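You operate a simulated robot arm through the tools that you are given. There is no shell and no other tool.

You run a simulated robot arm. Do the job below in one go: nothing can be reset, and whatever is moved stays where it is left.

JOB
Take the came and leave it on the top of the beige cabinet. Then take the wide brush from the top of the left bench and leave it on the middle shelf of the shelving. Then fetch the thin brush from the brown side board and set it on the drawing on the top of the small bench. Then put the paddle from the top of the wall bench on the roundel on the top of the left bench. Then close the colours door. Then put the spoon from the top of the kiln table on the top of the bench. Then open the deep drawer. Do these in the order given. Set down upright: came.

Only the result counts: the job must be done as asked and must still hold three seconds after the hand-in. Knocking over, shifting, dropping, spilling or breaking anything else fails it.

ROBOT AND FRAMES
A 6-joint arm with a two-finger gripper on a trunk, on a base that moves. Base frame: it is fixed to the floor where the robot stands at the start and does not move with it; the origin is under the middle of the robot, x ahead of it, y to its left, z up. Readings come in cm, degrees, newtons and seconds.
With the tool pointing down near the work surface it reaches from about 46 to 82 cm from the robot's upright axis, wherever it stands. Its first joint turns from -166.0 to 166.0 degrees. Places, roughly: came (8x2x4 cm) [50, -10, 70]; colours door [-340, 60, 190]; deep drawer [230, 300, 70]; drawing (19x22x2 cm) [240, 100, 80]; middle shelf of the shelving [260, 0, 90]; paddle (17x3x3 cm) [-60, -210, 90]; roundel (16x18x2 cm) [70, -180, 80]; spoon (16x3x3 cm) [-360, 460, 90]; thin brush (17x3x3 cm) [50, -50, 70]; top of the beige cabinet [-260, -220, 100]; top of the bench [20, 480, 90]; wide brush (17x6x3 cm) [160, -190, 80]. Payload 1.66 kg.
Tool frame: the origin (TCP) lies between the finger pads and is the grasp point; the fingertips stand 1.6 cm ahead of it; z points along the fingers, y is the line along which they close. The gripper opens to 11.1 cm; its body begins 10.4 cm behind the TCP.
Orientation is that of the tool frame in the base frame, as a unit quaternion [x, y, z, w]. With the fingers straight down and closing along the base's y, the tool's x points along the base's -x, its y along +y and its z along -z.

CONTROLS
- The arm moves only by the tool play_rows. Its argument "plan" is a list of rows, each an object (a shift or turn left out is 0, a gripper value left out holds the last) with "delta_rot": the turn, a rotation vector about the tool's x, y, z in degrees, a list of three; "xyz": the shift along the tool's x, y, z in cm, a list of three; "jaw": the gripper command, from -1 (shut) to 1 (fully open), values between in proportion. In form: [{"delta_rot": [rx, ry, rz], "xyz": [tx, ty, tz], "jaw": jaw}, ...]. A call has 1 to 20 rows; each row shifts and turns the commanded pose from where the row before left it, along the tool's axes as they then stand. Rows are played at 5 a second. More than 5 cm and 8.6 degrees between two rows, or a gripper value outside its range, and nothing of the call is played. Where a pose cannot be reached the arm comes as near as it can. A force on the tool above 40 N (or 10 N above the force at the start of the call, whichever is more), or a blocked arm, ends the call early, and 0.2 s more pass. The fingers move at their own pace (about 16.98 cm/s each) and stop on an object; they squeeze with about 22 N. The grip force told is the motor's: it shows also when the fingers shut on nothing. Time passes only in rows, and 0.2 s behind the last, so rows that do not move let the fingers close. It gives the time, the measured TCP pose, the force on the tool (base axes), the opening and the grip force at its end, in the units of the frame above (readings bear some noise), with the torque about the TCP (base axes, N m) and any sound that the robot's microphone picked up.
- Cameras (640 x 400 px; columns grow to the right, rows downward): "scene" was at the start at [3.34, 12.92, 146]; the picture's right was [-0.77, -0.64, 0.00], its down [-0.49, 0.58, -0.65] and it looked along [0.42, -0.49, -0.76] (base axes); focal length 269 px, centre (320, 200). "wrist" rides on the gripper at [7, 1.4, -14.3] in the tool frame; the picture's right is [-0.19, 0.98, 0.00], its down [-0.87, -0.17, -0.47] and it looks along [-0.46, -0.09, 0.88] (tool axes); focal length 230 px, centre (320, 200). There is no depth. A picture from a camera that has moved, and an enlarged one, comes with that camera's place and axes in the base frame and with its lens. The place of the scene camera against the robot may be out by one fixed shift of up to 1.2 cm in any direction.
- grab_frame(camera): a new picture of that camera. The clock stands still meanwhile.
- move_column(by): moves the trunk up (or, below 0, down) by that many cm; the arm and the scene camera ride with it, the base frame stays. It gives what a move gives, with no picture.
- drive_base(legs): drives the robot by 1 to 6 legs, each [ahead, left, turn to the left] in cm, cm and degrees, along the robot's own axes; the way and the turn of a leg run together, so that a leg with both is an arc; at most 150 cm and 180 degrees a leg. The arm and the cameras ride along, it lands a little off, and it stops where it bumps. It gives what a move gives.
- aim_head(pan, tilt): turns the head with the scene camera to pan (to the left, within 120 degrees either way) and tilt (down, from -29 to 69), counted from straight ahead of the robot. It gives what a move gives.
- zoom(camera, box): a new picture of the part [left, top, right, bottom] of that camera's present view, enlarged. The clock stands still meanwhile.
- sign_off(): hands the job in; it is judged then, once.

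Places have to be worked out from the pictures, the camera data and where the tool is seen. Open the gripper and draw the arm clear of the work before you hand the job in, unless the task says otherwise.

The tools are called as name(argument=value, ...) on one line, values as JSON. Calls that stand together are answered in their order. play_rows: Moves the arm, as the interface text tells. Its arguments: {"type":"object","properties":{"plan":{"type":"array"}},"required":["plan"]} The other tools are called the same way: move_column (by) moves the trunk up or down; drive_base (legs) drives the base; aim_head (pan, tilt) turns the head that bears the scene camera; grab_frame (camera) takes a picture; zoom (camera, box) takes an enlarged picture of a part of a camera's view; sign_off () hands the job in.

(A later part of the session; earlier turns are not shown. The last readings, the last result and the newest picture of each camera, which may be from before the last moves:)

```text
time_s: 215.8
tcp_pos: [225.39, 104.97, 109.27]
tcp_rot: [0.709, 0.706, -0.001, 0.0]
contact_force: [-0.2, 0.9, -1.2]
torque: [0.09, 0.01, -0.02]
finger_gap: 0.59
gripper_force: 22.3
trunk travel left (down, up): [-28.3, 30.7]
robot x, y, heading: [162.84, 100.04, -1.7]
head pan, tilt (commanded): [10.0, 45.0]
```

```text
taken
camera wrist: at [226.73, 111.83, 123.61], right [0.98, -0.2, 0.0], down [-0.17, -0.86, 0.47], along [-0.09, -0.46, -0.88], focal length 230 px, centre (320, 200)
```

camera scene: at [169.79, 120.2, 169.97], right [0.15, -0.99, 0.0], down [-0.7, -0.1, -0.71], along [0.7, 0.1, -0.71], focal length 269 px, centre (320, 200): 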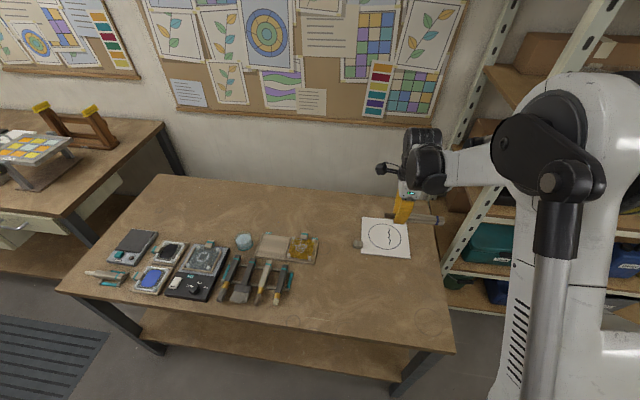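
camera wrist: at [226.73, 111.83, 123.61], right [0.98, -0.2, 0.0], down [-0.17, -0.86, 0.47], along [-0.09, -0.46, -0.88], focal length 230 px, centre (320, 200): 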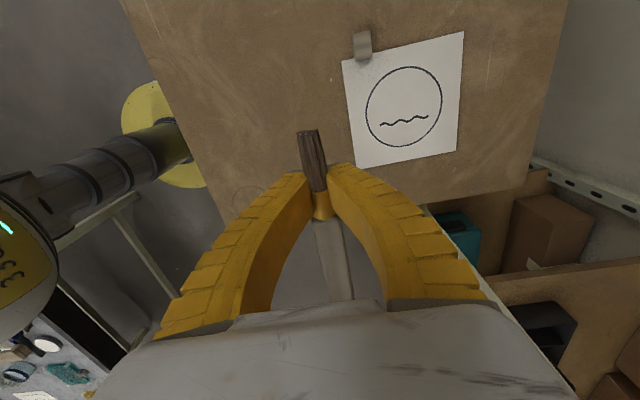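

The drawing spans x≈230.7–248.8, y≈95.2–113.2. I lower the trunk and move the brush over its centre (TCP to about [240,108]).

move_column(by=-12)

play_rows(plan=[{"xyz": [0.8, 3.6, 0]}, {"xyz": [0.8, 3.7, 0]}, {"xyz": [0.8, 3.7, 0]}, {"xyz": [0.8, 3.6, 0]}, {"xyz": [0, 0, 2]}, {"xyz": [0, 0, 2]}, {}, {}])

grab_frame(camera="wrist")

zoom(camera="scene", box=[330, 100, 490, 260])

```text
time_s: 217.3
tcp_pos: [225.41, 104.92, 97.31]
tcp_rot: [0.709, 0.706, -0.001, 0.001]
contact_force: [-0.8, 0.2, -1.8]
torque: [0.05, 0.02, 0.03]
finger_gap: 0.58
gripper_force: 22.5
trunk travel left (down, up): [-16.3, 42.7]
robot x, y, heading: [162.99, 100.12, -2.0]
head pan, tilt (commanded): [10.0, 45.0]
```

```text
time_s: 219.1
tcp_pos: [240.07, 108.04, 93.32]
tcp_rot: [0.709, 0.705, -0.002, 0.0]
contact_force: [-0.4, -0.6, -1.5]
torque: [0.05, -0.03, -0.02]
finger_gap: 0.62
gripper_force: 21.9
trunk travel left (down, up): [-16.3, 42.7]
robot x, y, heading: [163.21, 100.21, -1.7]
head pan, tilt (commanded): [10.0, 45.0]
```

```text
taken
camera wrist: at [241.33, 114.97, 107.57], right [0.98, -0.2, 0.0], down [-0.17, -0.86, 0.47], along [-0.09, -0.46, -0.88], focal length 230 px, centre (320, 200)
```

wrist: 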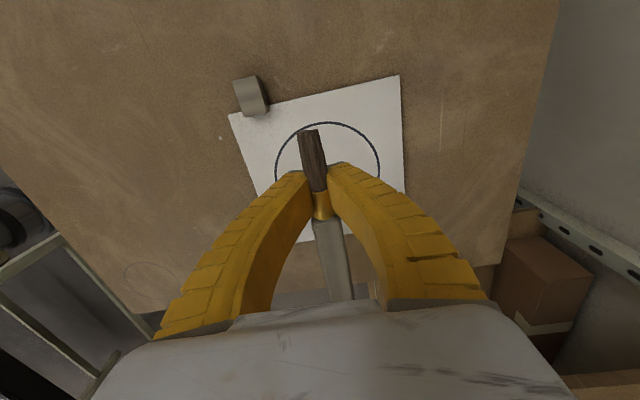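

```text
2.50 times, centred on (410, 180) of scene
camera zoom: at [169.77, 120.2, 157.96], right [0.15, -0.99, 0.0], down [-0.7, -0.1, -0.71], along [0.7, 0.1, -0.71], focal length 672 px, centre (95, 250)
```

zoom: 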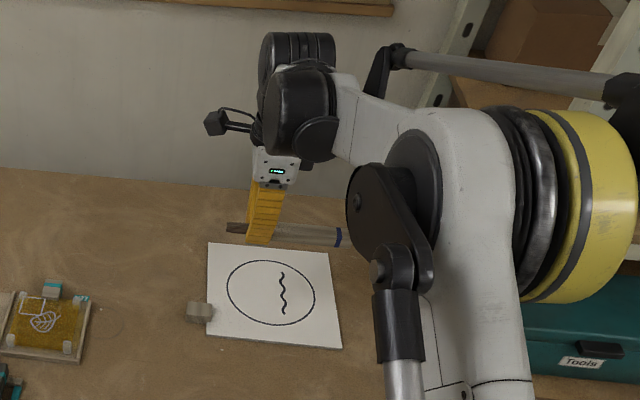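

The drawing's surface triangulates to z≈81.5, and the brush is centred over it. I lower it, slowing near contact.

play_rows(plan=[{"xyz": [0, 0, 2.5]}, {"xyz": [0, 0, 2.5]}, {"xyz": [0, 0, 2]}, {"xyz": [0, 0, 1]}, {"xyz": [0, 0, 0.6]}, {}, {}])

grab_frame(camera="wrist")

zoom(camera="scene", box=[330, 100, 490, 260])

```text
time_s: 220.7
tcp_pos: [240.03, 108.01, 84.72]
tcp_rot: [0.709, 0.705, -0.001, -0.001]
contact_force: [-0.2, -0.6, -1.4]
torque: [0.04, -0.01, -0.04]
finger_gap: 0.57
gripper_force: 21.6
trunk travel left (down, up): [-16.3, 42.7]
robot x, y, heading: [162.95, 100.44, -1.5]
head pan, tilt (commanded): [10.0, 45.0]
```

```text
taken
camera wrist: at [241.32, 114.98, 99.04], right [0.98, -0.2, 0.0], down [-0.17, -0.86, 0.47], along [-0.09, -0.46, -0.88], focal length 230 px, centre (320, 200)
```

wrist: 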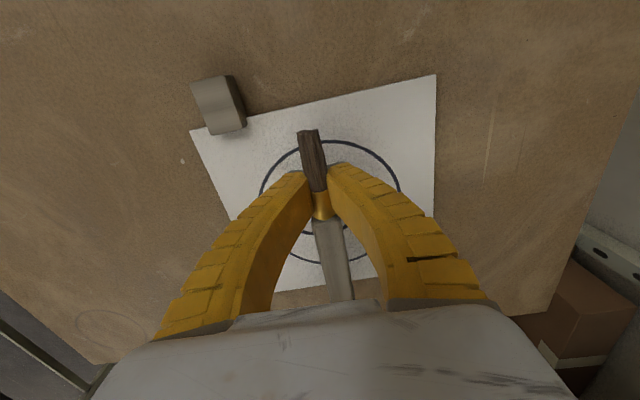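

```text
2.50 times, centred on (410, 180) of scene
camera zoom: at [169.78, 120.2, 157.96], right [0.15, -0.99, 0.0], down [-0.7, -0.1, -0.71], along [0.7, 0.1, -0.71], focal length 672 px, centre (95, 250)
```

zoom: 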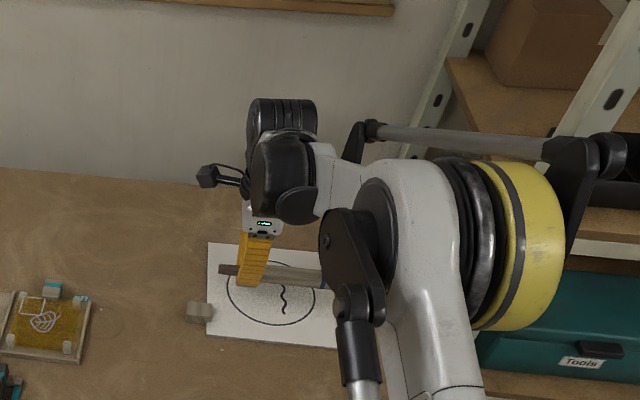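

play_rows(plan=[{"xyz": [0, 0, 0.4]}, {"xyz": [0, 0, 0.4]}, {}])

play_rows(plan=[{"xyz": [0, 0, 0.3]}, {}])

play_rows(plan=[{"xyz": [0, 0, 0.3]}, {}])

```text
time_s: 221.5
tcp_pos: [239.92, 108.07, 83.99]
tcp_rot: [0.708, 0.706, -0.001, 0.0]
contact_force: [0.1, 0.6, -1.0]
torque: [0.06, 0.02, 0.0]
finger_gap: 0.58
gripper_force: 21.4
trunk travel left (down, up): [-16.3, 42.7]
robot x, y, heading: [162.79, 100.14, -1.7]
head pan, tilt (commanded): [10.0, 45.0]
```

```text
time_s: 222.1
tcp_pos: [240.01, 108.03, 83.74]
tcp_rot: [0.71, 0.704, -0.001, 0.0]
contact_force: [0.0, -0.8, -1.0]
torque: [0.04, -0.02, -0.01]
finger_gap: 0.6
gripper_force: 22.4
trunk travel left (down, up): [-16.3, 42.7]
robot x, y, heading: [162.7, 100.22, -1.6]
head pan, tilt (commanded): [10.0, 45.0]
```

```text
time_s: 222.7
tcp_pos: [240.04, 108.06, 83.3]
tcp_rot: [0.709, 0.705, -0.001, 0.001]
contact_force: [-0.3, -0.8, -1.6]
torque: [0.11, -0.01, -0.01]
finger_gap: 0.57
gripper_force: 21.9
trunk travel left (down, up): [-16.3, 42.7]
robot x, y, heading: [162.96, 99.83, -1.5]
head pan, tilt (commanded): [10.0, 45.0]
```

play_rows(plan=[{"xyz": [0, 0, 0.3]}, {}])

play_rows(plan=[{"xyz": [0, 0, 0.3]}, {}])

grab_frame(camera="wrist")

```text
time_s: 223.3
tcp_pos: [239.91, 107.93, 83.1]
tcp_rot: [0.709, 0.705, -0.002, 0.0]
contact_force: [-0.7, 0.0, -0.7]
torque: [0.05, 0.01, 0.0]
finger_gap: 0.62
gripper_force: 22.1
trunk travel left (down, up): [-16.3, 42.7]
robot x, y, heading: [162.62, 100.16, -1.7]
head pan, tilt (commanded): [10.0, 45.0]
```

```text
time_s: 223.9
tcp_pos: [239.97, 108.06, 82.76]
tcp_rot: [0.709, 0.705, -0.002, 0.0]
contact_force: [0.5, -0.7, -0.2]
torque: [0.04, -0.04, -0.01]
finger_gap: 0.6
gripper_force: 21.8
trunk travel left (down, up): [-16.3, 42.7]
robot x, y, heading: [162.5, 100.1, -1.7]
head pan, tilt (commanded): [10.0, 45.0]
```

```text
taken
camera wrist: at [241.32, 114.92, 96.95], right [0.98, -0.2, 0.0], down [-0.17, -0.86, 0.47], along [-0.09, -0.46, -0.88], focal length 230 px, centre (320, 200)
```

wrist: 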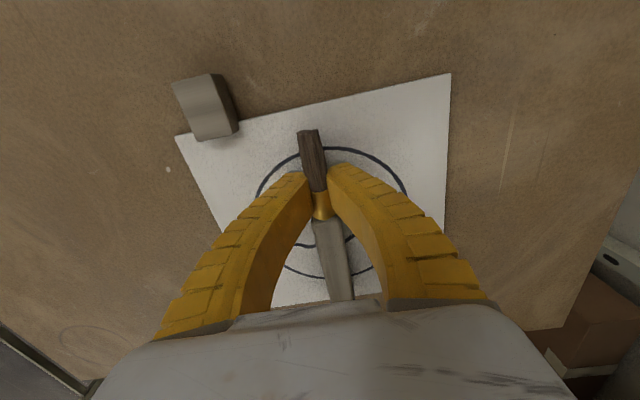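

play_rows(plan=[{"xyz": [0, 0, 0.3]}, {}])

play_rows(plan=[{"xyz": [0, 0, 0.3]}, {}])

play_rows(plan=[{"xyz": [0, 0, 0.25]}, {}])

```text
time_s: 224.5
tcp_pos: [240.14, 108.03, 82.38]
tcp_rot: [0.709, 0.705, -0.002, 0.0]
contact_force: [0.8, 0.3, -1.2]
torque: [0.07, -0.04, -0.01]
finger_gap: 0.58
gripper_force: 21.6
trunk travel left (down, up): [-16.3, 42.7]
robot x, y, heading: [162.76, 100.33, -1.4]
head pan, tilt (commanded): [10.0, 45.0]
```

```text
time_s: 225.1
tcp_pos: [239.9, 108.11, 82.07]
tcp_rot: [0.709, 0.705, -0.001, 0.001]
contact_force: [0.3, -0.5, -2.4]
torque: [0.06, 0.0, -0.01]
finger_gap: 0.62
gripper_force: 22.1
trunk travel left (down, up): [-16.3, 42.7]
robot x, y, heading: [162.73, 99.91, -1.6]
head pan, tilt (commanded): [10.0, 45.0]
```

```text
time_s: 225.7
tcp_pos: [239.9, 108.17, 81.87]
tcp_rot: [0.71, 0.704, -0.001, 0.001]
contact_force: [2.0, 0.7, 6.4]
torque: [-0.06, -0.01, 0.02]
finger_gap: 0.81
gripper_force: 21.9
trunk travel left (down, up): [-16.3, 42.7]
robot x, y, heading: [163.41, 100.37, -1.5]
head pan, tilt (commanded): [10.0, 45.0]
```

Contact at z≈81.9. I open the fingers and rise.

play_rows(plan=[{"jaw": -0.6}, {"jaw": -0.3}, {"jaw": -0.15}, {}, {}])

grab_frame(camera="wrist")

play_rows(plan=[{"xyz": [0, 0, -1.5]}, {"xyz": [0, 0, -2.5]}, {"xyz": [0, 0, -3.5]}, {"xyz": [0, 0, -4]}, {"xyz": [0, 0, -4]}, {}])

grab_frame(camera="wrist")

zoom(camera="scene", box=[330, 100, 490, 260])

```text
time_s: 226.9
tcp_pos: [239.96, 108.07, 81.94]
tcp_rot: [0.709, 0.705, -0.001, 0.001]
contact_force: [0.0, 0.1, 14.5]
torque: [0.0, 0.03, 0.03]
finger_gap: 4.69
gripper_force: 0.0
trunk travel left (down, up): [-16.3, 42.7]
robot x, y, heading: [162.76, 100.33, -1.5]
head pan, tilt (commanded): [10.0, 45.0]
```

```text
taken
camera wrist: at [241.18, 114.93, 96.23], right [0.98, -0.2, 0.0], down [-0.17, -0.86, 0.47], along [-0.09, -0.46, -0.88], focal length 230 px, centre (320, 200)
```

wrist: 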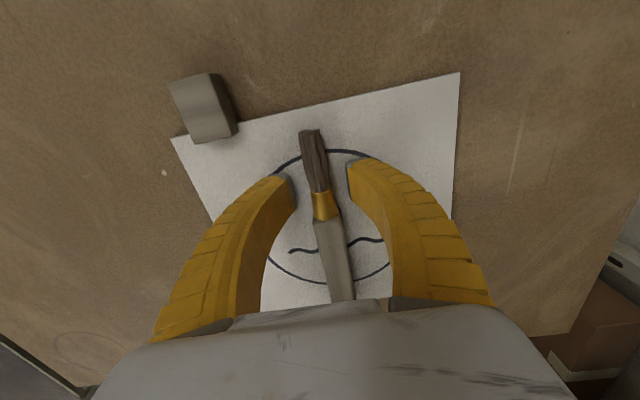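

```text
time_s: 228.3
tcp_pos: [239.98, 107.78, 97.56]
tcp_rot: [0.708, 0.706, -0.001, 0.0]
contact_force: [-0.6, -0.1, 0.0]
torque: [0.0, -0.03, 0.0]
finger_gap: 4.92
gripper_force: 1.3
trunk travel left (down, up): [-16.3, 42.7]
robot x, y, heading: [162.91, 100.25, -1.7]
head pan, tilt (commanded): [10.0, 45.0]
```

```text
taken
camera wrist: at [241.39, 114.76, 111.84], right [0.98, -0.2, 0.0], down [-0.17, -0.86, 0.47], along [-0.09, -0.46, -0.88], focal length 230 px, centre (320, 200)
```

wrist: 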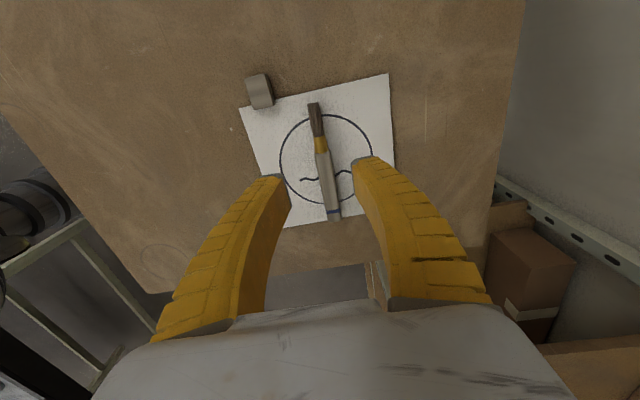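

```text
2.50 times, centred on (410, 180) of scene
camera zoom: at [169.78, 120.2, 157.96], right [0.15, -0.99, 0.0], down [-0.7, -0.1, -0.71], along [0.7, 0.1, -0.71], focal length 672 px, centre (95, 250)
```

zoom: 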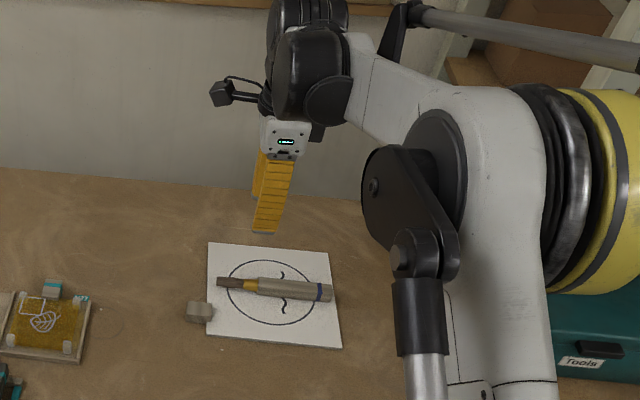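

The thin brush lies fully on the drawing. Next the paddle on the wall bench: I retract the arm, raise the trunk, and drive back down the aisle.

play_rows(plan=[{"xyz": [-1, -4.5, 0]}, {"xyz": [-1, -4.5, 0]}, {"xyz": [-1, -4.5, 0]}, {"xyz": [-1, -4.5, 0]}, {}])

move_column(by=18)

drive_base(legs=[[-12, 0, 0], [0, 0, -88.4], [150, 0, 0], [60, 0, 0]])

aim_head(pan=-40, tilt=25)

grab_frame(camera="scene")

```text
time_s: 229.5
tcp_pos: [221.68, 103.91, 97.4]
tcp_rot: [0.709, 0.705, -0.001, 0.0]
contact_force: [-0.6, 0.3, -0.3]
torque: [0.0, 0.0, -0.04]
finger_gap: 4.96
gripper_force: 1.5
trunk travel left (down, up): [-16.3, 42.7]
robot x, y, heading: [162.77, 100.2, -1.5]
head pan, tilt (commanded): [10.0, 45.0]
```

```text
time_s: 231.5
tcp_pos: [221.87, 104.05, 115.53]
tcp_rot: [0.71, 0.705, -0.001, 0.0]
contact_force: [0.1, 0.0, 0.7]
torque: [0.0, 0.01, 0.0]
finger_gap: 4.97
gripper_force: 1.8
trunk travel left (down, up): [-34.3, 24.7]
robot x, y, heading: [163.28, 100.24, -1.8]
head pan, tilt (commanded): [10.0, 45.0]
```

```text
time_s: 246.4
tcp_pos: [155.68, -164.95, 115.48]
tcp_rot: [1.0, 0.013, 0.001, -0.001]
contact_force: [-0.2, 0.6, 0.3]
torque: [-0.01, 0.03, 0.01]
finger_gap: 4.95
gripper_force: 1.6
trunk travel left (down, up): [-34.3, 24.7]
robot x, y, heading: [149.71, -106.33, -89.9]
head pan, tilt (commanded): [10.0, 45.0]
```

```text
time_s: 247.6
tcp_pos: [155.56, -164.85, 115.47]
tcp_rot: [1.0, 0.014, -0.001, -0.001]
contact_force: [-0.8, -0.5, 0.1]
torque: [0.02, -0.01, -0.02]
finger_gap: 4.92
gripper_force: 1.9
trunk travel left (down, up): [-34.3, 24.7]
robot x, y, heading: [150.44, -105.92, -89.9]
head pan, tilt (commanded): [-40.0, 25.0]
```

```text
taken
camera scene: at [163.46, -111.26, 179.02], right [-0.77, 0.64, 0.0], down [0.27, 0.33, -0.91], along [-0.58, -0.7, -0.42], focal length 269 px, centre (320, 200)
```

scene: 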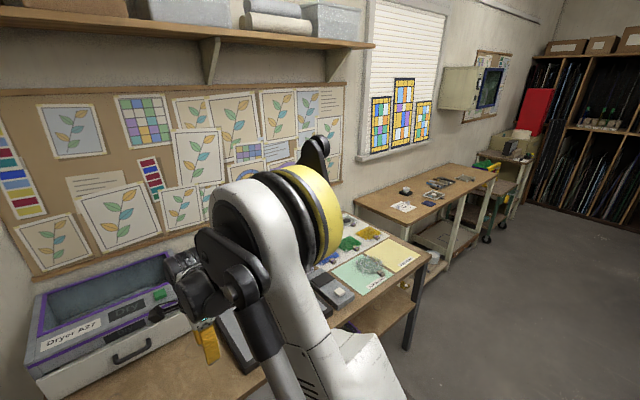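

The corridor is clear; I drive on toward the wall bench at x≈-60.

drive_base(legs=[[0, -110, 0], [0, -100, 0]])

aim_head(pan=5, tilt=40)

grab_frame(camera="scene")

grab_frame(camera="wrist")

```text
time_s: 257.9
tcp_pos: [-51.79, -167.47, 115.47]
tcp_rot: [1.0, 0.018, 0.0, 0.0]
contact_force: [0.1, 0.4, 0.0]
torque: [-0.04, 0.02, 0.02]
finger_gap: 4.92
gripper_force: 1.3
trunk travel left (down, up): [-34.3, 24.7]
robot x, y, heading: [-58.15, -108.26, -89.2]
head pan, tilt (commanded): [-40.0, 25.0]
```

```text
time_s: 259.0
tcp_pos: [-51.95, -167.6, 115.41]
tcp_rot: [1.0, 0.019, -0.001, -0.001]
contact_force: [-0.4, 0.2, 0.0]
torque: [-0.01, 0.02, 0.05]
finger_gap: 4.93
gripper_force: 1.3
trunk travel left (down, up): [-34.3, 24.7]
robot x, y, heading: [-57.93, -108.87, -89.1]
head pan, tilt (commanded): [5.0, 40.0]
```

```text
taken
camera scene: at [-37.98, -115.12, 176.69], right [-0.99, -0.1, 0.0], down [-0.07, 0.64, -0.77], along [0.08, -0.76, -0.64], focal length 269 px, centre (320, 200)
```

scene: 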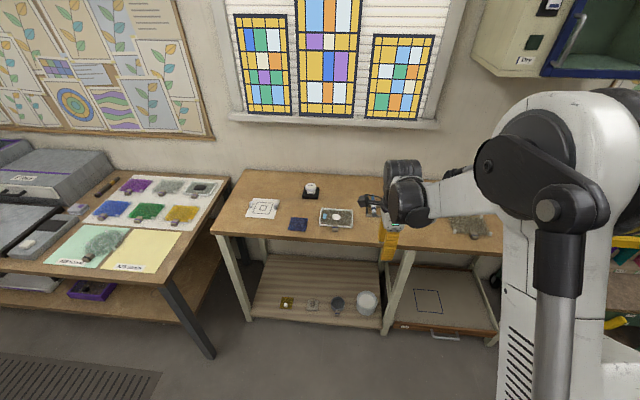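

```text
taken
camera wrist: at [-44.88, -168.73, 129.7], right [-0.15, -0.99, 0.0], down [-0.87, 0.13, 0.47], along [-0.47, 0.07, -0.88], focal length 230 px, centre (320, 200)
```

wrist: 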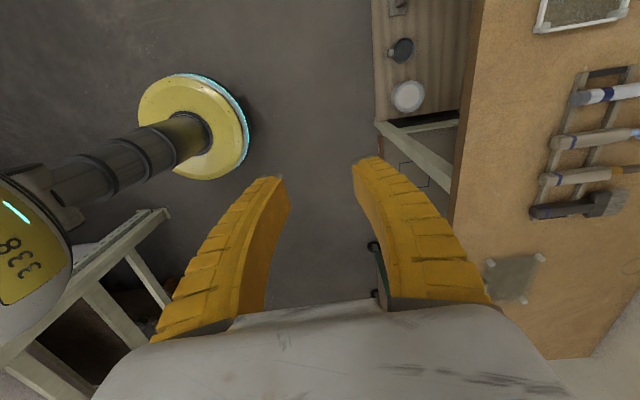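

A rack with several tools lies on the wall bench. I drive closer and look at which one is the paddle.

drive_base(legs=[[31, 0, -0.8]])

grab_frame(camera="wrist")

zoom(camera="wrist", box=[280, 40, 600, 260])

grab_frame(camera="scene")

```text
time_s: 261.1
tcp_pos: [-52.69, -198.43, 115.48]
tcp_rot: [1.0, 0.011, 0.0, 0.0]
contact_force: [0.4, 0.0, -0.4]
torque: [0.04, 0.01, 0.01]
finger_gap: 4.94
gripper_force: 1.3
trunk travel left (down, up): [-34.3, 24.7]
robot x, y, heading: [-57.88, -139.37, -89.9]
head pan, tilt (commanded): [5.0, 40.0]
```

```text
taken
camera wrist: at [-45.65, -199.77, 129.66], right [-0.17, -0.99, 0.0], down [-0.87, 0.15, 0.47], along [-0.47, 0.08, -0.88], focal length 230 px, centre (320, 200)
```

wrist: 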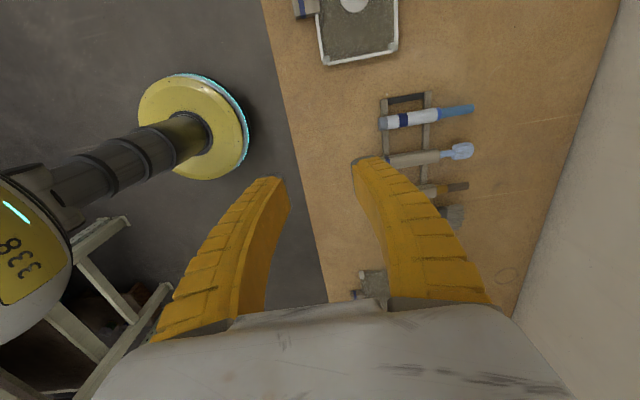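

```text
1.82 times, centred on (440, 150) of wrist
camera zoom: at [-45.65, -199.77, 129.66], right [-0.17, -0.99, 0.0], down [-0.87, 0.15, 0.47], along [-0.47, 0.08, -0.88], focal length 418 px, centre (102, 291)
```

zoom: 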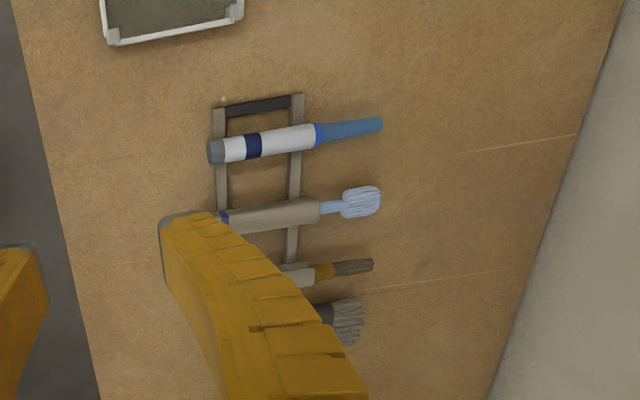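

```text
taken
camera scene: at [-37.86, -146.31, 176.68], right [-1.0, -0.09, 0.0], down [-0.06, 0.64, -0.77], along [0.07, -0.76, -0.64], focal length 269 px, centre (320, 200)
```

scene: 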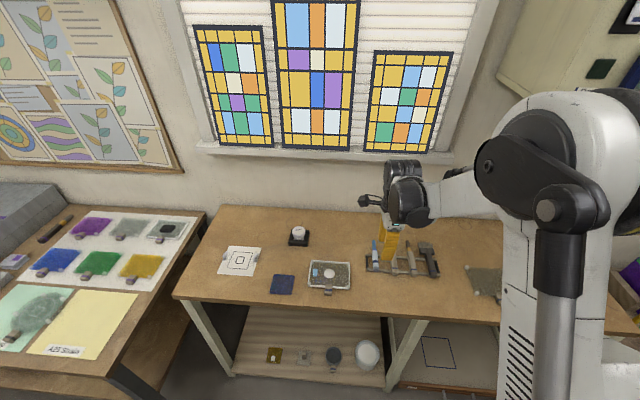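

The rack holds four tools; the one at [-60.3,-216] with the pale-blue flat head matches the paddle. I rotate the gripper to close along x and hover over its handle between the rails.

play_rows(plan=[{"delta_rot": [0, 0, -7.9]}, {"delta_rot": [0, 0, -7.9]}, {"delta_rot": [0, 0, -7.9]}, {"delta_rot": [0, 0, -7.9]}, {"delta_rot": [0, 0, -7.9]}, {"delta_rot": [0, 0, -7.9]}, {"delta_rot": [0, 0, -7.9]}, {"delta_rot": [0, 0, -7.9]}, {"delta_rot": [0, 0, -7.9]}, {"delta_rot": [0, 0, -7.9]}, {"delta_rot": [0, 0, -7.9]}, {"xyz": [-3.5, -3.7, 0]}, {"xyz": [-3.5, -3.5, 0]}, {"xyz": [-3.5, 0, 0]}, {"xyz": [-3.0, 0, 0]}, {}])

move_column(by=-9)

grab_frame(camera="wrist")

zoom(camera="wrist", box=[220, 40, 440, 240])

```text
refused: row 12 steps farther than a row can; nothing moved
```

```text
time_s: 262.4
tcp_pos: [-52.57, -198.39, 106.37]
tcp_rot: [1.0, 0.01, -0.002, -0.001]
contact_force: [-0.5, -0.1, -0.1]
torque: [0.02, 0.01, 0.0]
finger_gap: 4.99
gripper_force: 1.8
trunk travel left (down, up): [-25.3, 33.7]
robot x, y, heading: [-58.17, -139.86, -90.0]
head pan, tilt (commanded): [5.0, 40.0]
```

```text
taken
camera wrist: at [-45.65, -199.68, 120.72], right [-0.17, -0.99, 0.0], down [-0.87, 0.15, 0.47], along [-0.47, 0.08, -0.88], focal length 230 px, centre (320, 200)
```

wrist: 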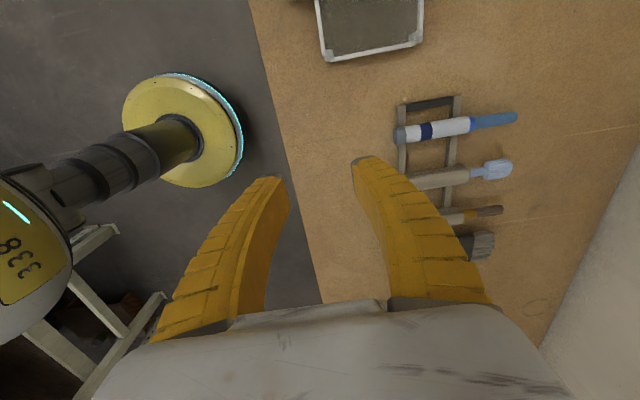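

```text
2.00 times, centred on (330, 140) of wrist
camera zoom: at [-45.65, -199.68, 120.72], right [-0.17, -0.99, 0.0], down [-0.87, 0.15, 0.47], along [-0.47, 0.08, -0.88], focal length 460 px, centre (300, 320)
```

zoom: 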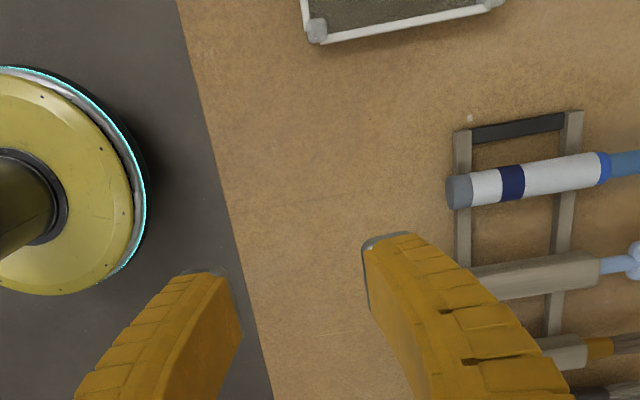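

The shift rows were too long; I redo them with shorter steps.

play_rows(plan=[{"delta_rot": [0, 0, -7.9]}, {"delta_rot": [0, 0, -7.9]}, {"delta_rot": [0, 0, -7.9]}, {"delta_rot": [0, 0, -7.9]}, {"delta_rot": [0, 0, -7.9]}, {"delta_rot": [0, 0, -7.9]}, {"delta_rot": [0, 0, -7.9]}, {"delta_rot": [0, 0, -7.9]}, {"delta_rot": [0, 0, -7.9]}, {"delta_rot": [0, 0, -7.9]}, {"delta_rot": [0, 0, -7.9]}, {"xyz": [-3, -2.6, 0]}, {"xyz": [-3, -2.6, 0]}, {"xyz": [-3, -2, 0]}, {"xyz": [-3, 0, 0]}, {"xyz": [-1.5, 0, 0]}, {}])

grab_frame(camera="wrist")

zoom(camera="wrist", box=[220, 40, 440, 240])

```text
time_s: 265.9
tcp_pos: [-60.33, -211.61, 106.58]
tcp_rot: [0.719, 0.695, 0.0, -0.001]
contact_force: [-0.9, -0.3, -0.5]
torque: [-0.04, -0.02, 0.0]
finger_gap: 4.96
gripper_force: 1.4
trunk travel left (down, up): [-25.3, 33.7]
robot x, y, heading: [-57.74, -139.75, -90.3]
head pan, tilt (commanded): [5.0, 40.0]
```

```text
taken
camera wrist: at [-58.79, -204.75, 120.8], right [0.97, -0.22, 0.0], down [-0.2, -0.86, 0.47], along [-0.11, -0.46, -0.88], focal length 230 px, centre (320, 200)
```

wrist: 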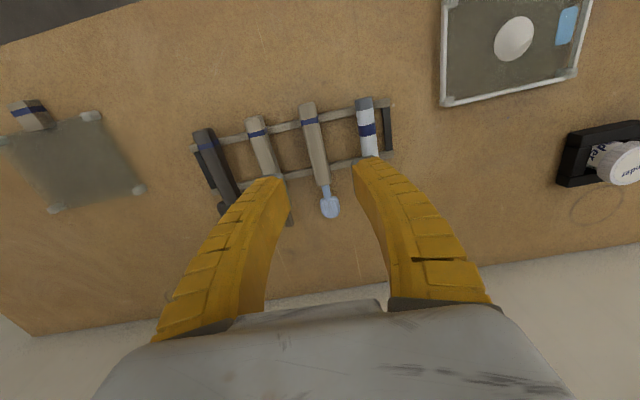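

```text
2.00 times, centred on (330, 140) of wrist
camera zoom: at [-58.79, -204.75, 120.8], right [0.97, -0.22, 0.0], down [-0.2, -0.86, 0.47], along [-0.11, -0.46, -0.88], focal length 460 px, centre (300, 320)
```

zoom: 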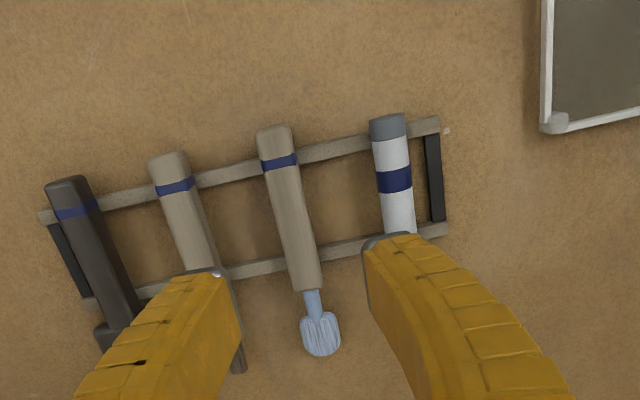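

The paddle's handle centre is at about x=-61.3, z≈89.5, with rails at y≈-208.9 and -215.9. I centre at y=-212.4 and descend partway.

play_rows(plan=[{"xyz": [-0.83, -0.94, 2], "jaw": -0.17}, {"xyz": [0, 0, 3.5]}, {"xyz": [0, 0, 3.5]}, {"xyz": [0, 0, 3]}, {"xyz": [0, 0, 2]}, {}, {}])

grab_frame(camera="wrist")

zoom(camera="scene", box=[340, 160, 500, 300])

```text
time_s: 267.6
tcp_pos: [-61.47, -212.09, 92.5]
tcp_rot: [0.719, 0.695, 0.0, -0.001]
contact_force: [0.5, -0.2, -0.3]
torque: [0.04, 0.01, 0.0]
finger_gap: 4.86
gripper_force: 2.0
trunk travel left (down, up): [-25.3, 33.7]
robot x, y, heading: [-57.87, -139.53, -90.2]
head pan, tilt (commanded): [5.0, 40.0]
```

```text
taken
camera wrist: at [-59.86, -205.35, 106.7], right [0.97, -0.22, 0.0], down [-0.2, -0.86, 0.47], along [-0.11, -0.46, -0.88], focal length 230 px, centre (320, 200)
```

wrist: 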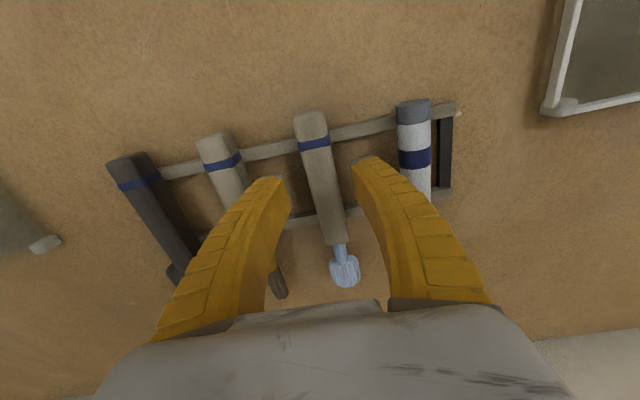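

```text
2.86 times, centred on (420, 230) of scene
camera zoom: at [-37.86, -146.2, 167.69], right [-1.0, -0.09, 0.0], down [-0.06, 0.64, -0.77], along [0.07, -0.76, -0.64], focal length 768 px, centre (34, 114)
```

zoom: 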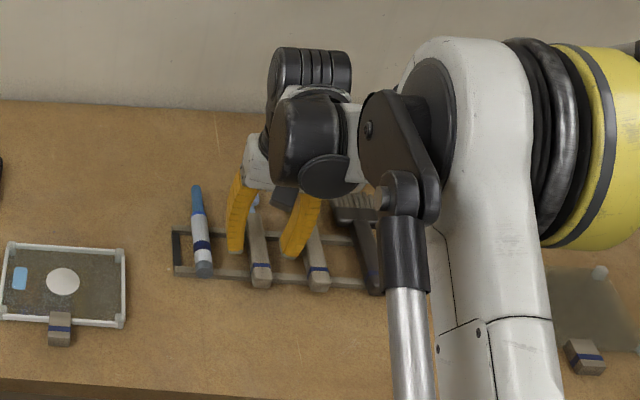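

play_rows(plan=[{"xyz": [-0.2, 0.4, 1]}, {"xyz": [0, 0, 1]}, {"xyz": [0, 0, 0.6]}, {}, {}])

zoom(camera="wrist", box=[220, 90, 440, 290])

```text
time_s: 268.8
tcp_pos: [-60.94, -212.5, 89.84]
tcp_rot: [0.719, 0.695, 0.0, -0.002]
contact_force: [-0.3, 0.4, 0.8]
torque: [0.0, -0.03, 0.02]
finger_gap: 4.83
gripper_force: 1.8
trunk travel left (down, up): [-25.3, 33.7]
robot x, y, heading: [-58.32, -139.38, -89.9]
head pan, tilt (commanded): [5.0, 40.0]
```

```text
2.00 times, centred on (330, 190) of wrist
camera zoom: at [-59.4, -205.71, 104.13], right [0.97, -0.22, 0.0], down [-0.2, -0.86, 0.47], along [-0.11, -0.46, -0.88], focal length 460 px, centre (300, 220)
```

zoom: 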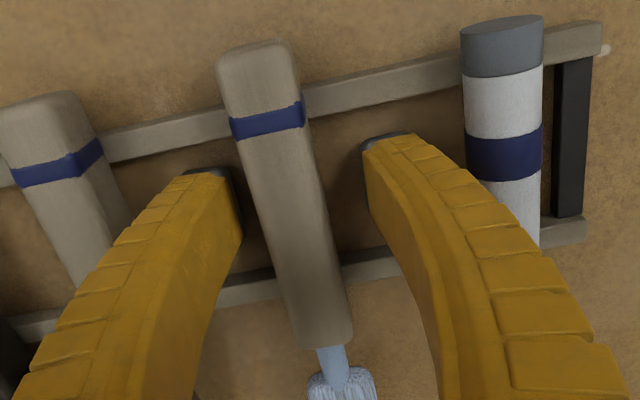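

Fingers straddle the handle between the rails. Close and lift gently.

play_rows(plan=[{"jaw": -0.5}, {"jaw": -1}, {}, {}, {}])

zoom(camera="wrist", box=[220, 90, 440, 290])

play_rows(plan=[{"xyz": [0, 0, -0.5]}, {"xyz": [0, 0, -0.8]}, {"xyz": [0, 0, -1.2]}, {"xyz": [0, 0, -1.5]}, {"xyz": [0, 0, -2]}, {}, {}])

grab_frame(camera="wrist")

```text
time_s: 269.9
tcp_pos: [-60.91, -212.59, 89.89]
tcp_rot: [0.719, 0.695, 0.001, -0.002]
contact_force: [-0.2, -2.3, 5.0]
torque: [-0.07, 0.0, 0.02]
finger_gap: 1.87
gripper_force: 21.7
trunk travel left (down, up): [-25.3, 33.7]
robot x, y, heading: [-57.54, -139.23, -90.1]
head pan, tilt (commanded): [5.0, 40.0]
```

```text
2.00 times, centred on (330, 190) of wrist
camera zoom: at [-59.4, -205.7, 104.15], right [0.97, -0.22, 0.0], down [-0.2, -0.86, 0.47], along [-0.11, -0.46, -0.88], focal length 460 px, centre (300, 220)
```

zoom: 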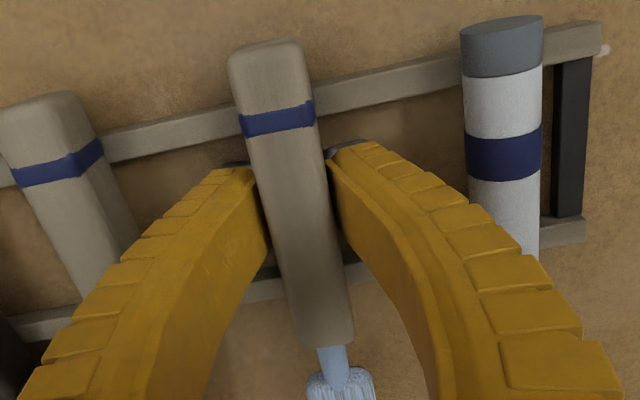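

```text
time_s: 271.6
tcp_pos: [-60.7, -212.6, 95.77]
tcp_rot: [0.719, 0.695, 0.001, -0.001]
contact_force: [0.5, 0.3, -1.2]
torque: [-0.01, -0.02, 0.0]
finger_gap: 1.72
gripper_force: 22.3
trunk travel left (down, up): [-25.3, 33.7]
robot x, y, heading: [-57.87, -139.65, -89.8]
head pan, tilt (commanded): [5.0, 40.0]
```

```text
taken
camera wrist: at [-59.25, -205.87, 110.03], right [0.97, -0.22, 0.0], down [-0.2, -0.86, 0.47], along [-0.11, -0.46, -0.88], focal length 230 px, centre (320, 200)
```

wrist: 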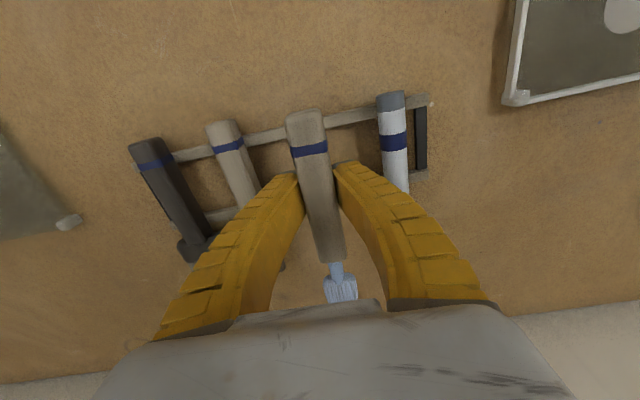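

The paddle is held firmly. I raise it, back off and drive over to the left bench where the roundel is.

move_column(by=14)

drive_base(legs=[[-22, 0, 0], [0, 128, 0]])

aim_head(pan=5, tilt=45)

grab_frame(camera="scene")

grab_frame(camera="wrist")

```text
time_s: 273.2
tcp_pos: [-60.74, -212.75, 109.66]
tcp_rot: [0.719, 0.695, 0.0, -0.001]
contact_force: [-0.2, 0.1, -1.1]
torque: [0.05, 0.0, -0.02]
finger_gap: 1.7
gripper_force: 22.1
trunk travel left (down, up): [-39.3, 19.7]
robot x, y, heading: [-57.82, -139.24, -90.1]
head pan, tilt (commanded): [5.0, 40.0]
```

```text
time_s: 281.0
tcp_pos: [68.22, -190.17, 109.72]
tcp_rot: [0.715, 0.699, 0.0, -0.002]
contact_force: [0.2, 0.2, -2.1]
torque: [0.0, -0.01, -0.01]
finger_gap: 1.67
gripper_force: 21.9
trunk travel left (down, up): [-39.3, 19.7]
robot x, y, heading: [70.76, -116.9, -89.7]
head pan, tilt (commanded): [5.0, 40.0]
```

```text
time_s: 281.6
tcp_pos: [68.24, -190.26, 109.83]
tcp_rot: [0.716, 0.699, -0.001, -0.001]
contact_force: [-0.2, 0.7, -0.8]
torque: [0.0, 0.01, 0.01]
finger_gap: 1.73
gripper_force: 21.8
trunk travel left (down, up): [-39.3, 19.7]
robot x, y, heading: [70.14, -117.11, -89.6]
head pan, tilt (commanded): [5.0, 45.0]
```

```text
taken
camera scene: at [90.5, -123.12, 180.97], right [-1.0, -0.1, 0.0], down [-0.07, 0.7, -0.71], along [0.07, -0.7, -0.71], focal length 269 px, centre (320, 200)
```

scene: 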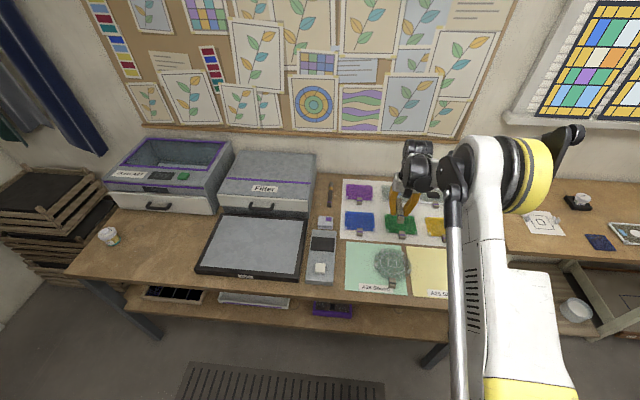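

```text
taken
camera wrist: at [69.7, -183.35, 124.02], right [0.98, -0.21, 0.0], down [-0.19, -0.86, 0.47], along [-0.1, -0.46, -0.88], focal length 230 px, centre (320, 200)
```

wrist: 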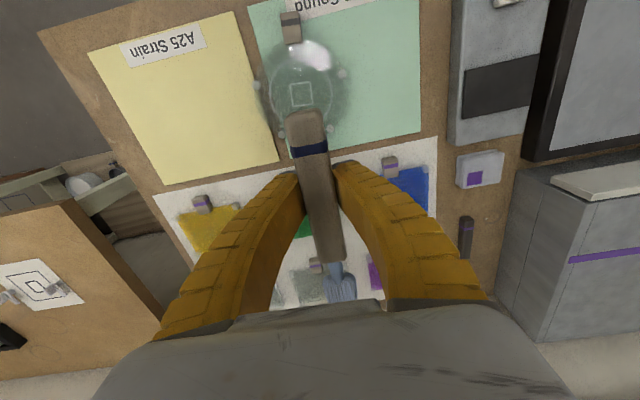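

I zoom in on the roundel to see its clip and feet before choosing how to lay the paddle.

zoom(camera="wrist", box=[230, 0, 390, 150])

zoom(camera="scene", box=[330, 220, 470, 310])

```text
2.67 times, centred on (310, 75) of wrist
camera zoom: at [69.7, -183.35, 124.02], right [0.98, -0.21, 0.0], down [-0.19, -0.86, 0.47], along [-0.1, -0.46, -0.88], focal length 614 px, centre (347, 533)
```

zoom: 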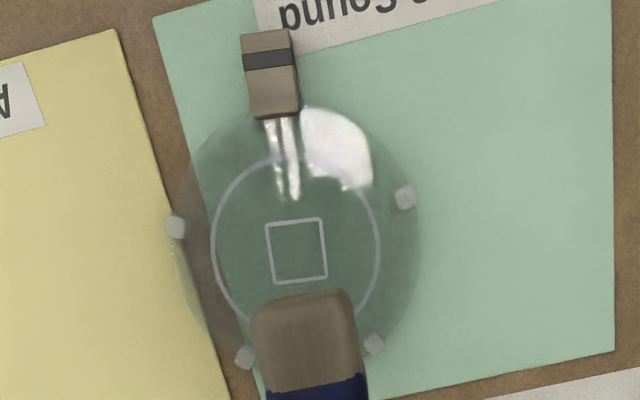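

```text
4.44 times, centred on (400, 265) of scene
camera zoom: at [90.5, -123.12, 180.97], right [-1.0, -0.1, 0.0], down [-0.07, 0.7, -0.71], along [0.07, -0.7, -0.71], focal length 1194 px, centre (-36, -89)
```

zoom: 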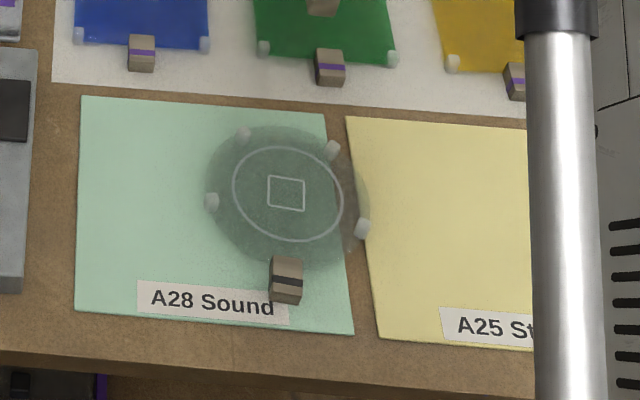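

The roundel's disc is centred at about [66.2,-185.1] with its clip on the near side and small feet around the rim. I'll lay the paddle across it along x at y≈-187, clear of clip and feet: rotate 88°, shift, then lower the trunk.

play_rows(plan=[{"delta_rot": [0, 0, 8.05]}, {"delta_rot": [0, 0, 8.05]}, {"delta_rot": [0, 0, 8.05]}, {"delta_rot": [0, 0, 8.05]}, {"delta_rot": [0, 0, 8.05]}, {"delta_rot": [0, 0, 8.05]}, {"delta_rot": [0, 0, 8.05]}, {"delta_rot": [0, 0, 8.05]}, {"delta_rot": [0, 0, 8.05]}, {"delta_rot": [0, 0, 8.05]}, {"delta_rot": [0, 0, 8.05]}, {"xyz": [1.36, -3.2, 0]}, {}, {}])

move_column(by=-17)

grab_frame(camera="wrist")

grab_frame(camera="scene")

```text
time_s: 284.6
tcp_pos: [69.66, -186.93, 109.77]
tcp_rot: [1.0, 0.001, -0.002, 0.0]
contact_force: [0.0, 0.0, -0.5]
torque: [0.0, 0.01, 0.03]
finger_gap: 1.7
gripper_force: 22.0
trunk travel left (down, up): [-39.3, 19.7]
robot x, y, heading: [70.43, -117.37, -89.4]
head pan, tilt (commanded): [5.0, 45.0]
```

```text
time_s: 286.6
tcp_pos: [69.64, -187.17, 92.81]
tcp_rot: [1.0, 0.001, -0.001, -0.001]
contact_force: [-0.2, 0.7, -0.6]
torque: [-0.02, -0.03, -0.01]
finger_gap: 1.71
gripper_force: 22.0
trunk travel left (down, up): [-22.3, 36.7]
robot x, y, heading: [70.69, -117.07, -89.7]
head pan, tilt (commanded): [5.0, 45.0]
```

```text
taken
camera wrist: at [76.53, -188.47, 107.0], right [-0.19, -0.98, 0.0], down [-0.87, 0.17, 0.47], along [-0.46, 0.09, -0.88], focal length 230 px, centre (320, 200)
```

wrist: 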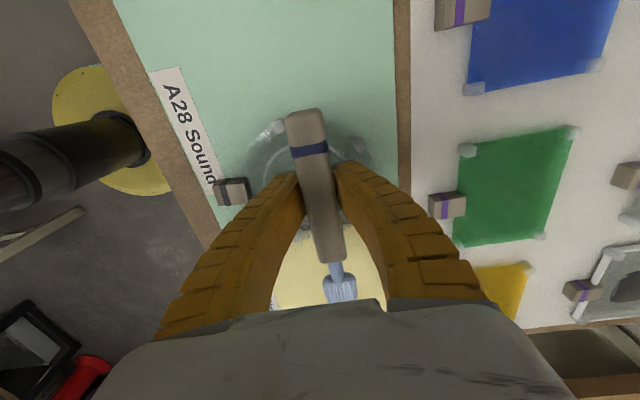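

```text
taken
camera scene: at [90.51, -123.11, 163.98], right [-1.0, -0.1, 0.0], down [-0.07, 0.7, -0.71], along [0.07, -0.7, -0.71], focal length 269 px, centre (320, 200)
```

scene: 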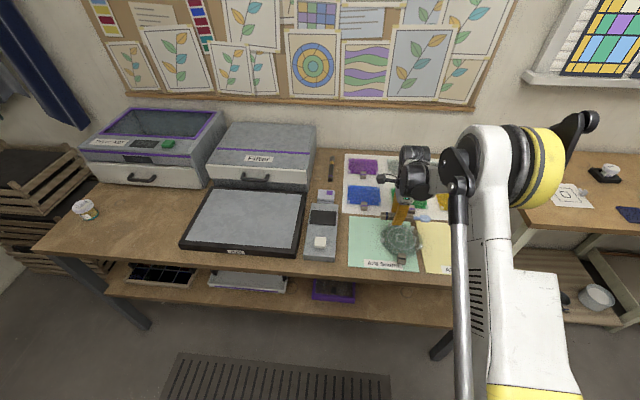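

To keep the opening fingers away from the rim feet I shift to about [67.2,-186.6], then lower toward the disc.

play_rows(plan=[{"xyz": [-2.4, -0.5, 1]}, {"xyz": [0, 0, 2]}, {"xyz": [0, 0, 1.5]}, {"xyz": [0, 0, 1]}, {"xyz": [0, 0, 0.6]}, {}, {}])

grab_frame(camera="wrist")

zoom(camera="scene", box=[330, 160, 470, 280])

```text
time_s: 288.1
tcp_pos: [67.1, -186.47, 86.82]
tcp_rot: [1.0, 0.001, 0.0, -0.001]
contact_force: [-0.3, -0.7, -0.5]
torque: [0.01, -0.03, 0.0]
finger_gap: 1.69
gripper_force: 22.3
trunk travel left (down, up): [-22.3, 36.7]
robot x, y, heading: [70.33, -116.93, -89.1]
head pan, tilt (commanded): [5.0, 45.0]
```

```text
taken
camera wrist: at [74.07, -187.91, 100.98], right [-0.19, -0.98, 0.0], down [-0.87, 0.17, 0.47], along [-0.46, 0.09, -0.88], focal length 230 px, centre (320, 200)
```

wrist: 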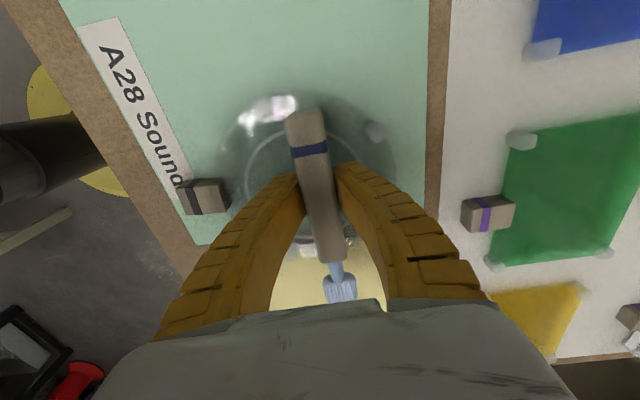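

```text
3.33 times, centred on (400, 220) of scene
camera zoom: at [90.51, -123.13, 163.96], right [-1.0, -0.1, 0.0], down [-0.07, 0.7, -0.71], along [0.07, -0.7, -0.71], focal length 896 px, centre (53, 133)
```

zoom: 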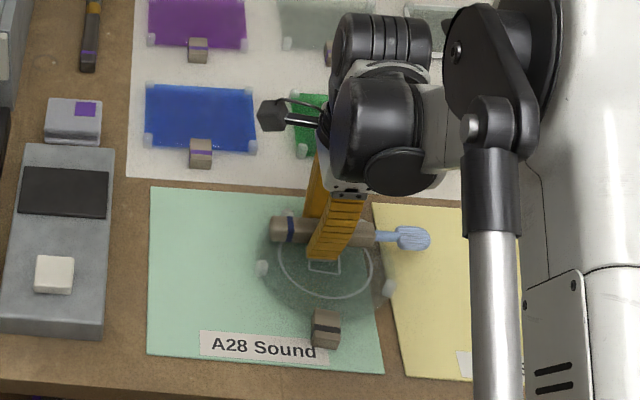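

play_rows(plan=[{"xyz": [0, 0, 0.4]}, {"xyz": [0, 0, 0.3]}, {}])

play_rows(plan=[{"xyz": [0, 0, 0.3]}, {}])

play_rows(plan=[{"xyz": [0, 0, 0.25]}, {}])

```text
time_s: 288.9
tcp_pos: [67.14, -186.56, 85.99]
tcp_rot: [1.0, 0.001, -0.001, -0.001]
contact_force: [-0.8, 0.4, -0.6]
torque: [0.01, -0.02, 0.03]
finger_gap: 1.69
gripper_force: 22.2
trunk travel left (down, up): [-22.3, 36.7]
robot x, y, heading: [70.34, -116.91, -89.8]
head pan, tilt (commanded): [5.0, 45.0]
```

```text
time_s: 289.6
tcp_pos: [67.16, -186.55, 85.76]
tcp_rot: [1.0, 0.001, -0.001, -0.001]
contact_force: [-0.3, -0.4, -0.9]
torque: [0.01, -0.02, -0.01]
finger_gap: 1.71
gripper_force: 21.8
trunk travel left (down, up): [-22.3, 36.7]
robot x, y, heading: [70.36, -116.91, -89.7]
head pan, tilt (commanded): [5.0, 45.0]
```

```text
time_s: 290.1
tcp_pos: [67.24, -186.57, 85.47]
tcp_rot: [1.0, 0.001, 0.0, 0.0]
contact_force: [-0.5, -0.9, -0.8]
torque: [0.04, 0.0, -0.03]
finger_gap: 1.69
gripper_force: 22.2
trunk travel left (down, up): [-22.3, 36.7]
robot x, y, heading: [70.52, -116.87, -89.5]
head pan, tilt (commanded): [5.0, 45.0]
```

play_rows(plan=[{"xyz": [0, 0, 0.25]}, {}])

play_rows(plan=[{"xyz": [0, 0, 0.2]}, {}])

play_rows(plan=[{"xyz": [0, 0, 0.2]}, {}])

```text
time_s: 290.8
tcp_pos: [67.18, -186.53, 85.22]
tcp_rot: [1.0, 0.002, -0.002, -0.001]
contact_force: [1.6, -1.4, 4.1]
torque: [-0.03, -0.04, 0.01]
finger_gap: 1.72
gripper_force: 21.7
trunk travel left (down, up): [-22.3, 36.7]
robot x, y, heading: [70.45, -117.06, -89.2]
head pan, tilt (commanded): [5.0, 45.0]
```

```text
time_s: 291.4
tcp_pos: [67.11, -186.42, 84.98]
tcp_rot: [1.0, 0.001, 0.0, -0.001]
contact_force: [1.8, -3.6, 20.2]
torque: [-0.14, -0.06, -0.06]
finger_gap: 1.96
gripper_force: 21.5
trunk travel left (down, up): [-22.3, 36.7]
robot x, y, heading: [70.13, -116.82, -89.7]
head pan, tilt (commanded): [5.0, 45.0]
```

```text
time_s: 291.9
tcp_pos: [67.17, -186.47, 84.88]
tcp_rot: [1.0, 0.0, -0.001, 0.0]
contact_force: [4.4, -1.8, 28.4]
torque: [-0.04, -0.09, -0.05]
finger_gap: 2.25
gripper_force: 21.8
trunk travel left (down, up): [-22.3, 36.7]
robot x, y, heading: [70.5, -117.05, -89.4]
head pan, tilt (commanded): [5.0, 45.0]
```

Contact made; I ease up 0.4 cm to take the load off the glass, then open just enough to release.

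play_rows(plan=[{"xyz": [0, 0, -0.2]}, {"xyz": [0, 0, -0.2]}, {}])

play_rows(plan=[{"jaw": -0.55}, {"jaw": -0.45}, {"jaw": -0.35}, {}])

grab_frame(camera="wrist")

```text
time_s: 292.8
tcp_pos: [67.15, -186.51, 85.1]
tcp_rot: [1.0, 0.0, -0.001, 0.0]
contact_force: [-2.5, 0.3, 7.7]
torque: [0.01, -0.02, 0.01]
finger_gap: 1.89
gripper_force: 21.8
trunk travel left (down, up): [-22.3, 36.7]
robot x, y, heading: [70.35, -116.84, -89.3]
head pan, tilt (commanded): [5.0, 45.0]
```

```text
time_s: 293.8
tcp_pos: [67.24, -186.55, 85.11]
tcp_rot: [1.0, 0.001, -0.001, 0.0]
contact_force: [0.3, -0.1, 16.2]
torque: [-0.06, -0.12, -0.01]
finger_gap: 3.48
gripper_force: 0.1
trunk travel left (down, up): [-22.3, 36.7]
robot x, y, heading: [70.57, -116.85, -89.6]
head pan, tilt (commanded): [5.0, 45.0]
```

```text
taken
camera wrist: at [74.15, -187.95, 99.44], right [-0.19, -0.98, 0.0], down [-0.87, 0.17, 0.47], along [-0.46, 0.09, -0.88], focal length 230 px, centre (320, 200)
```

wrist: 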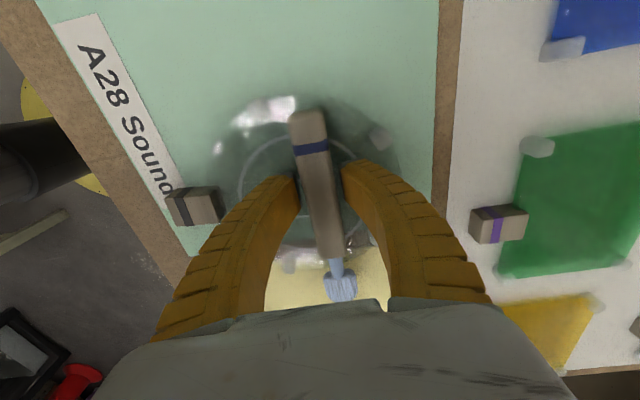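

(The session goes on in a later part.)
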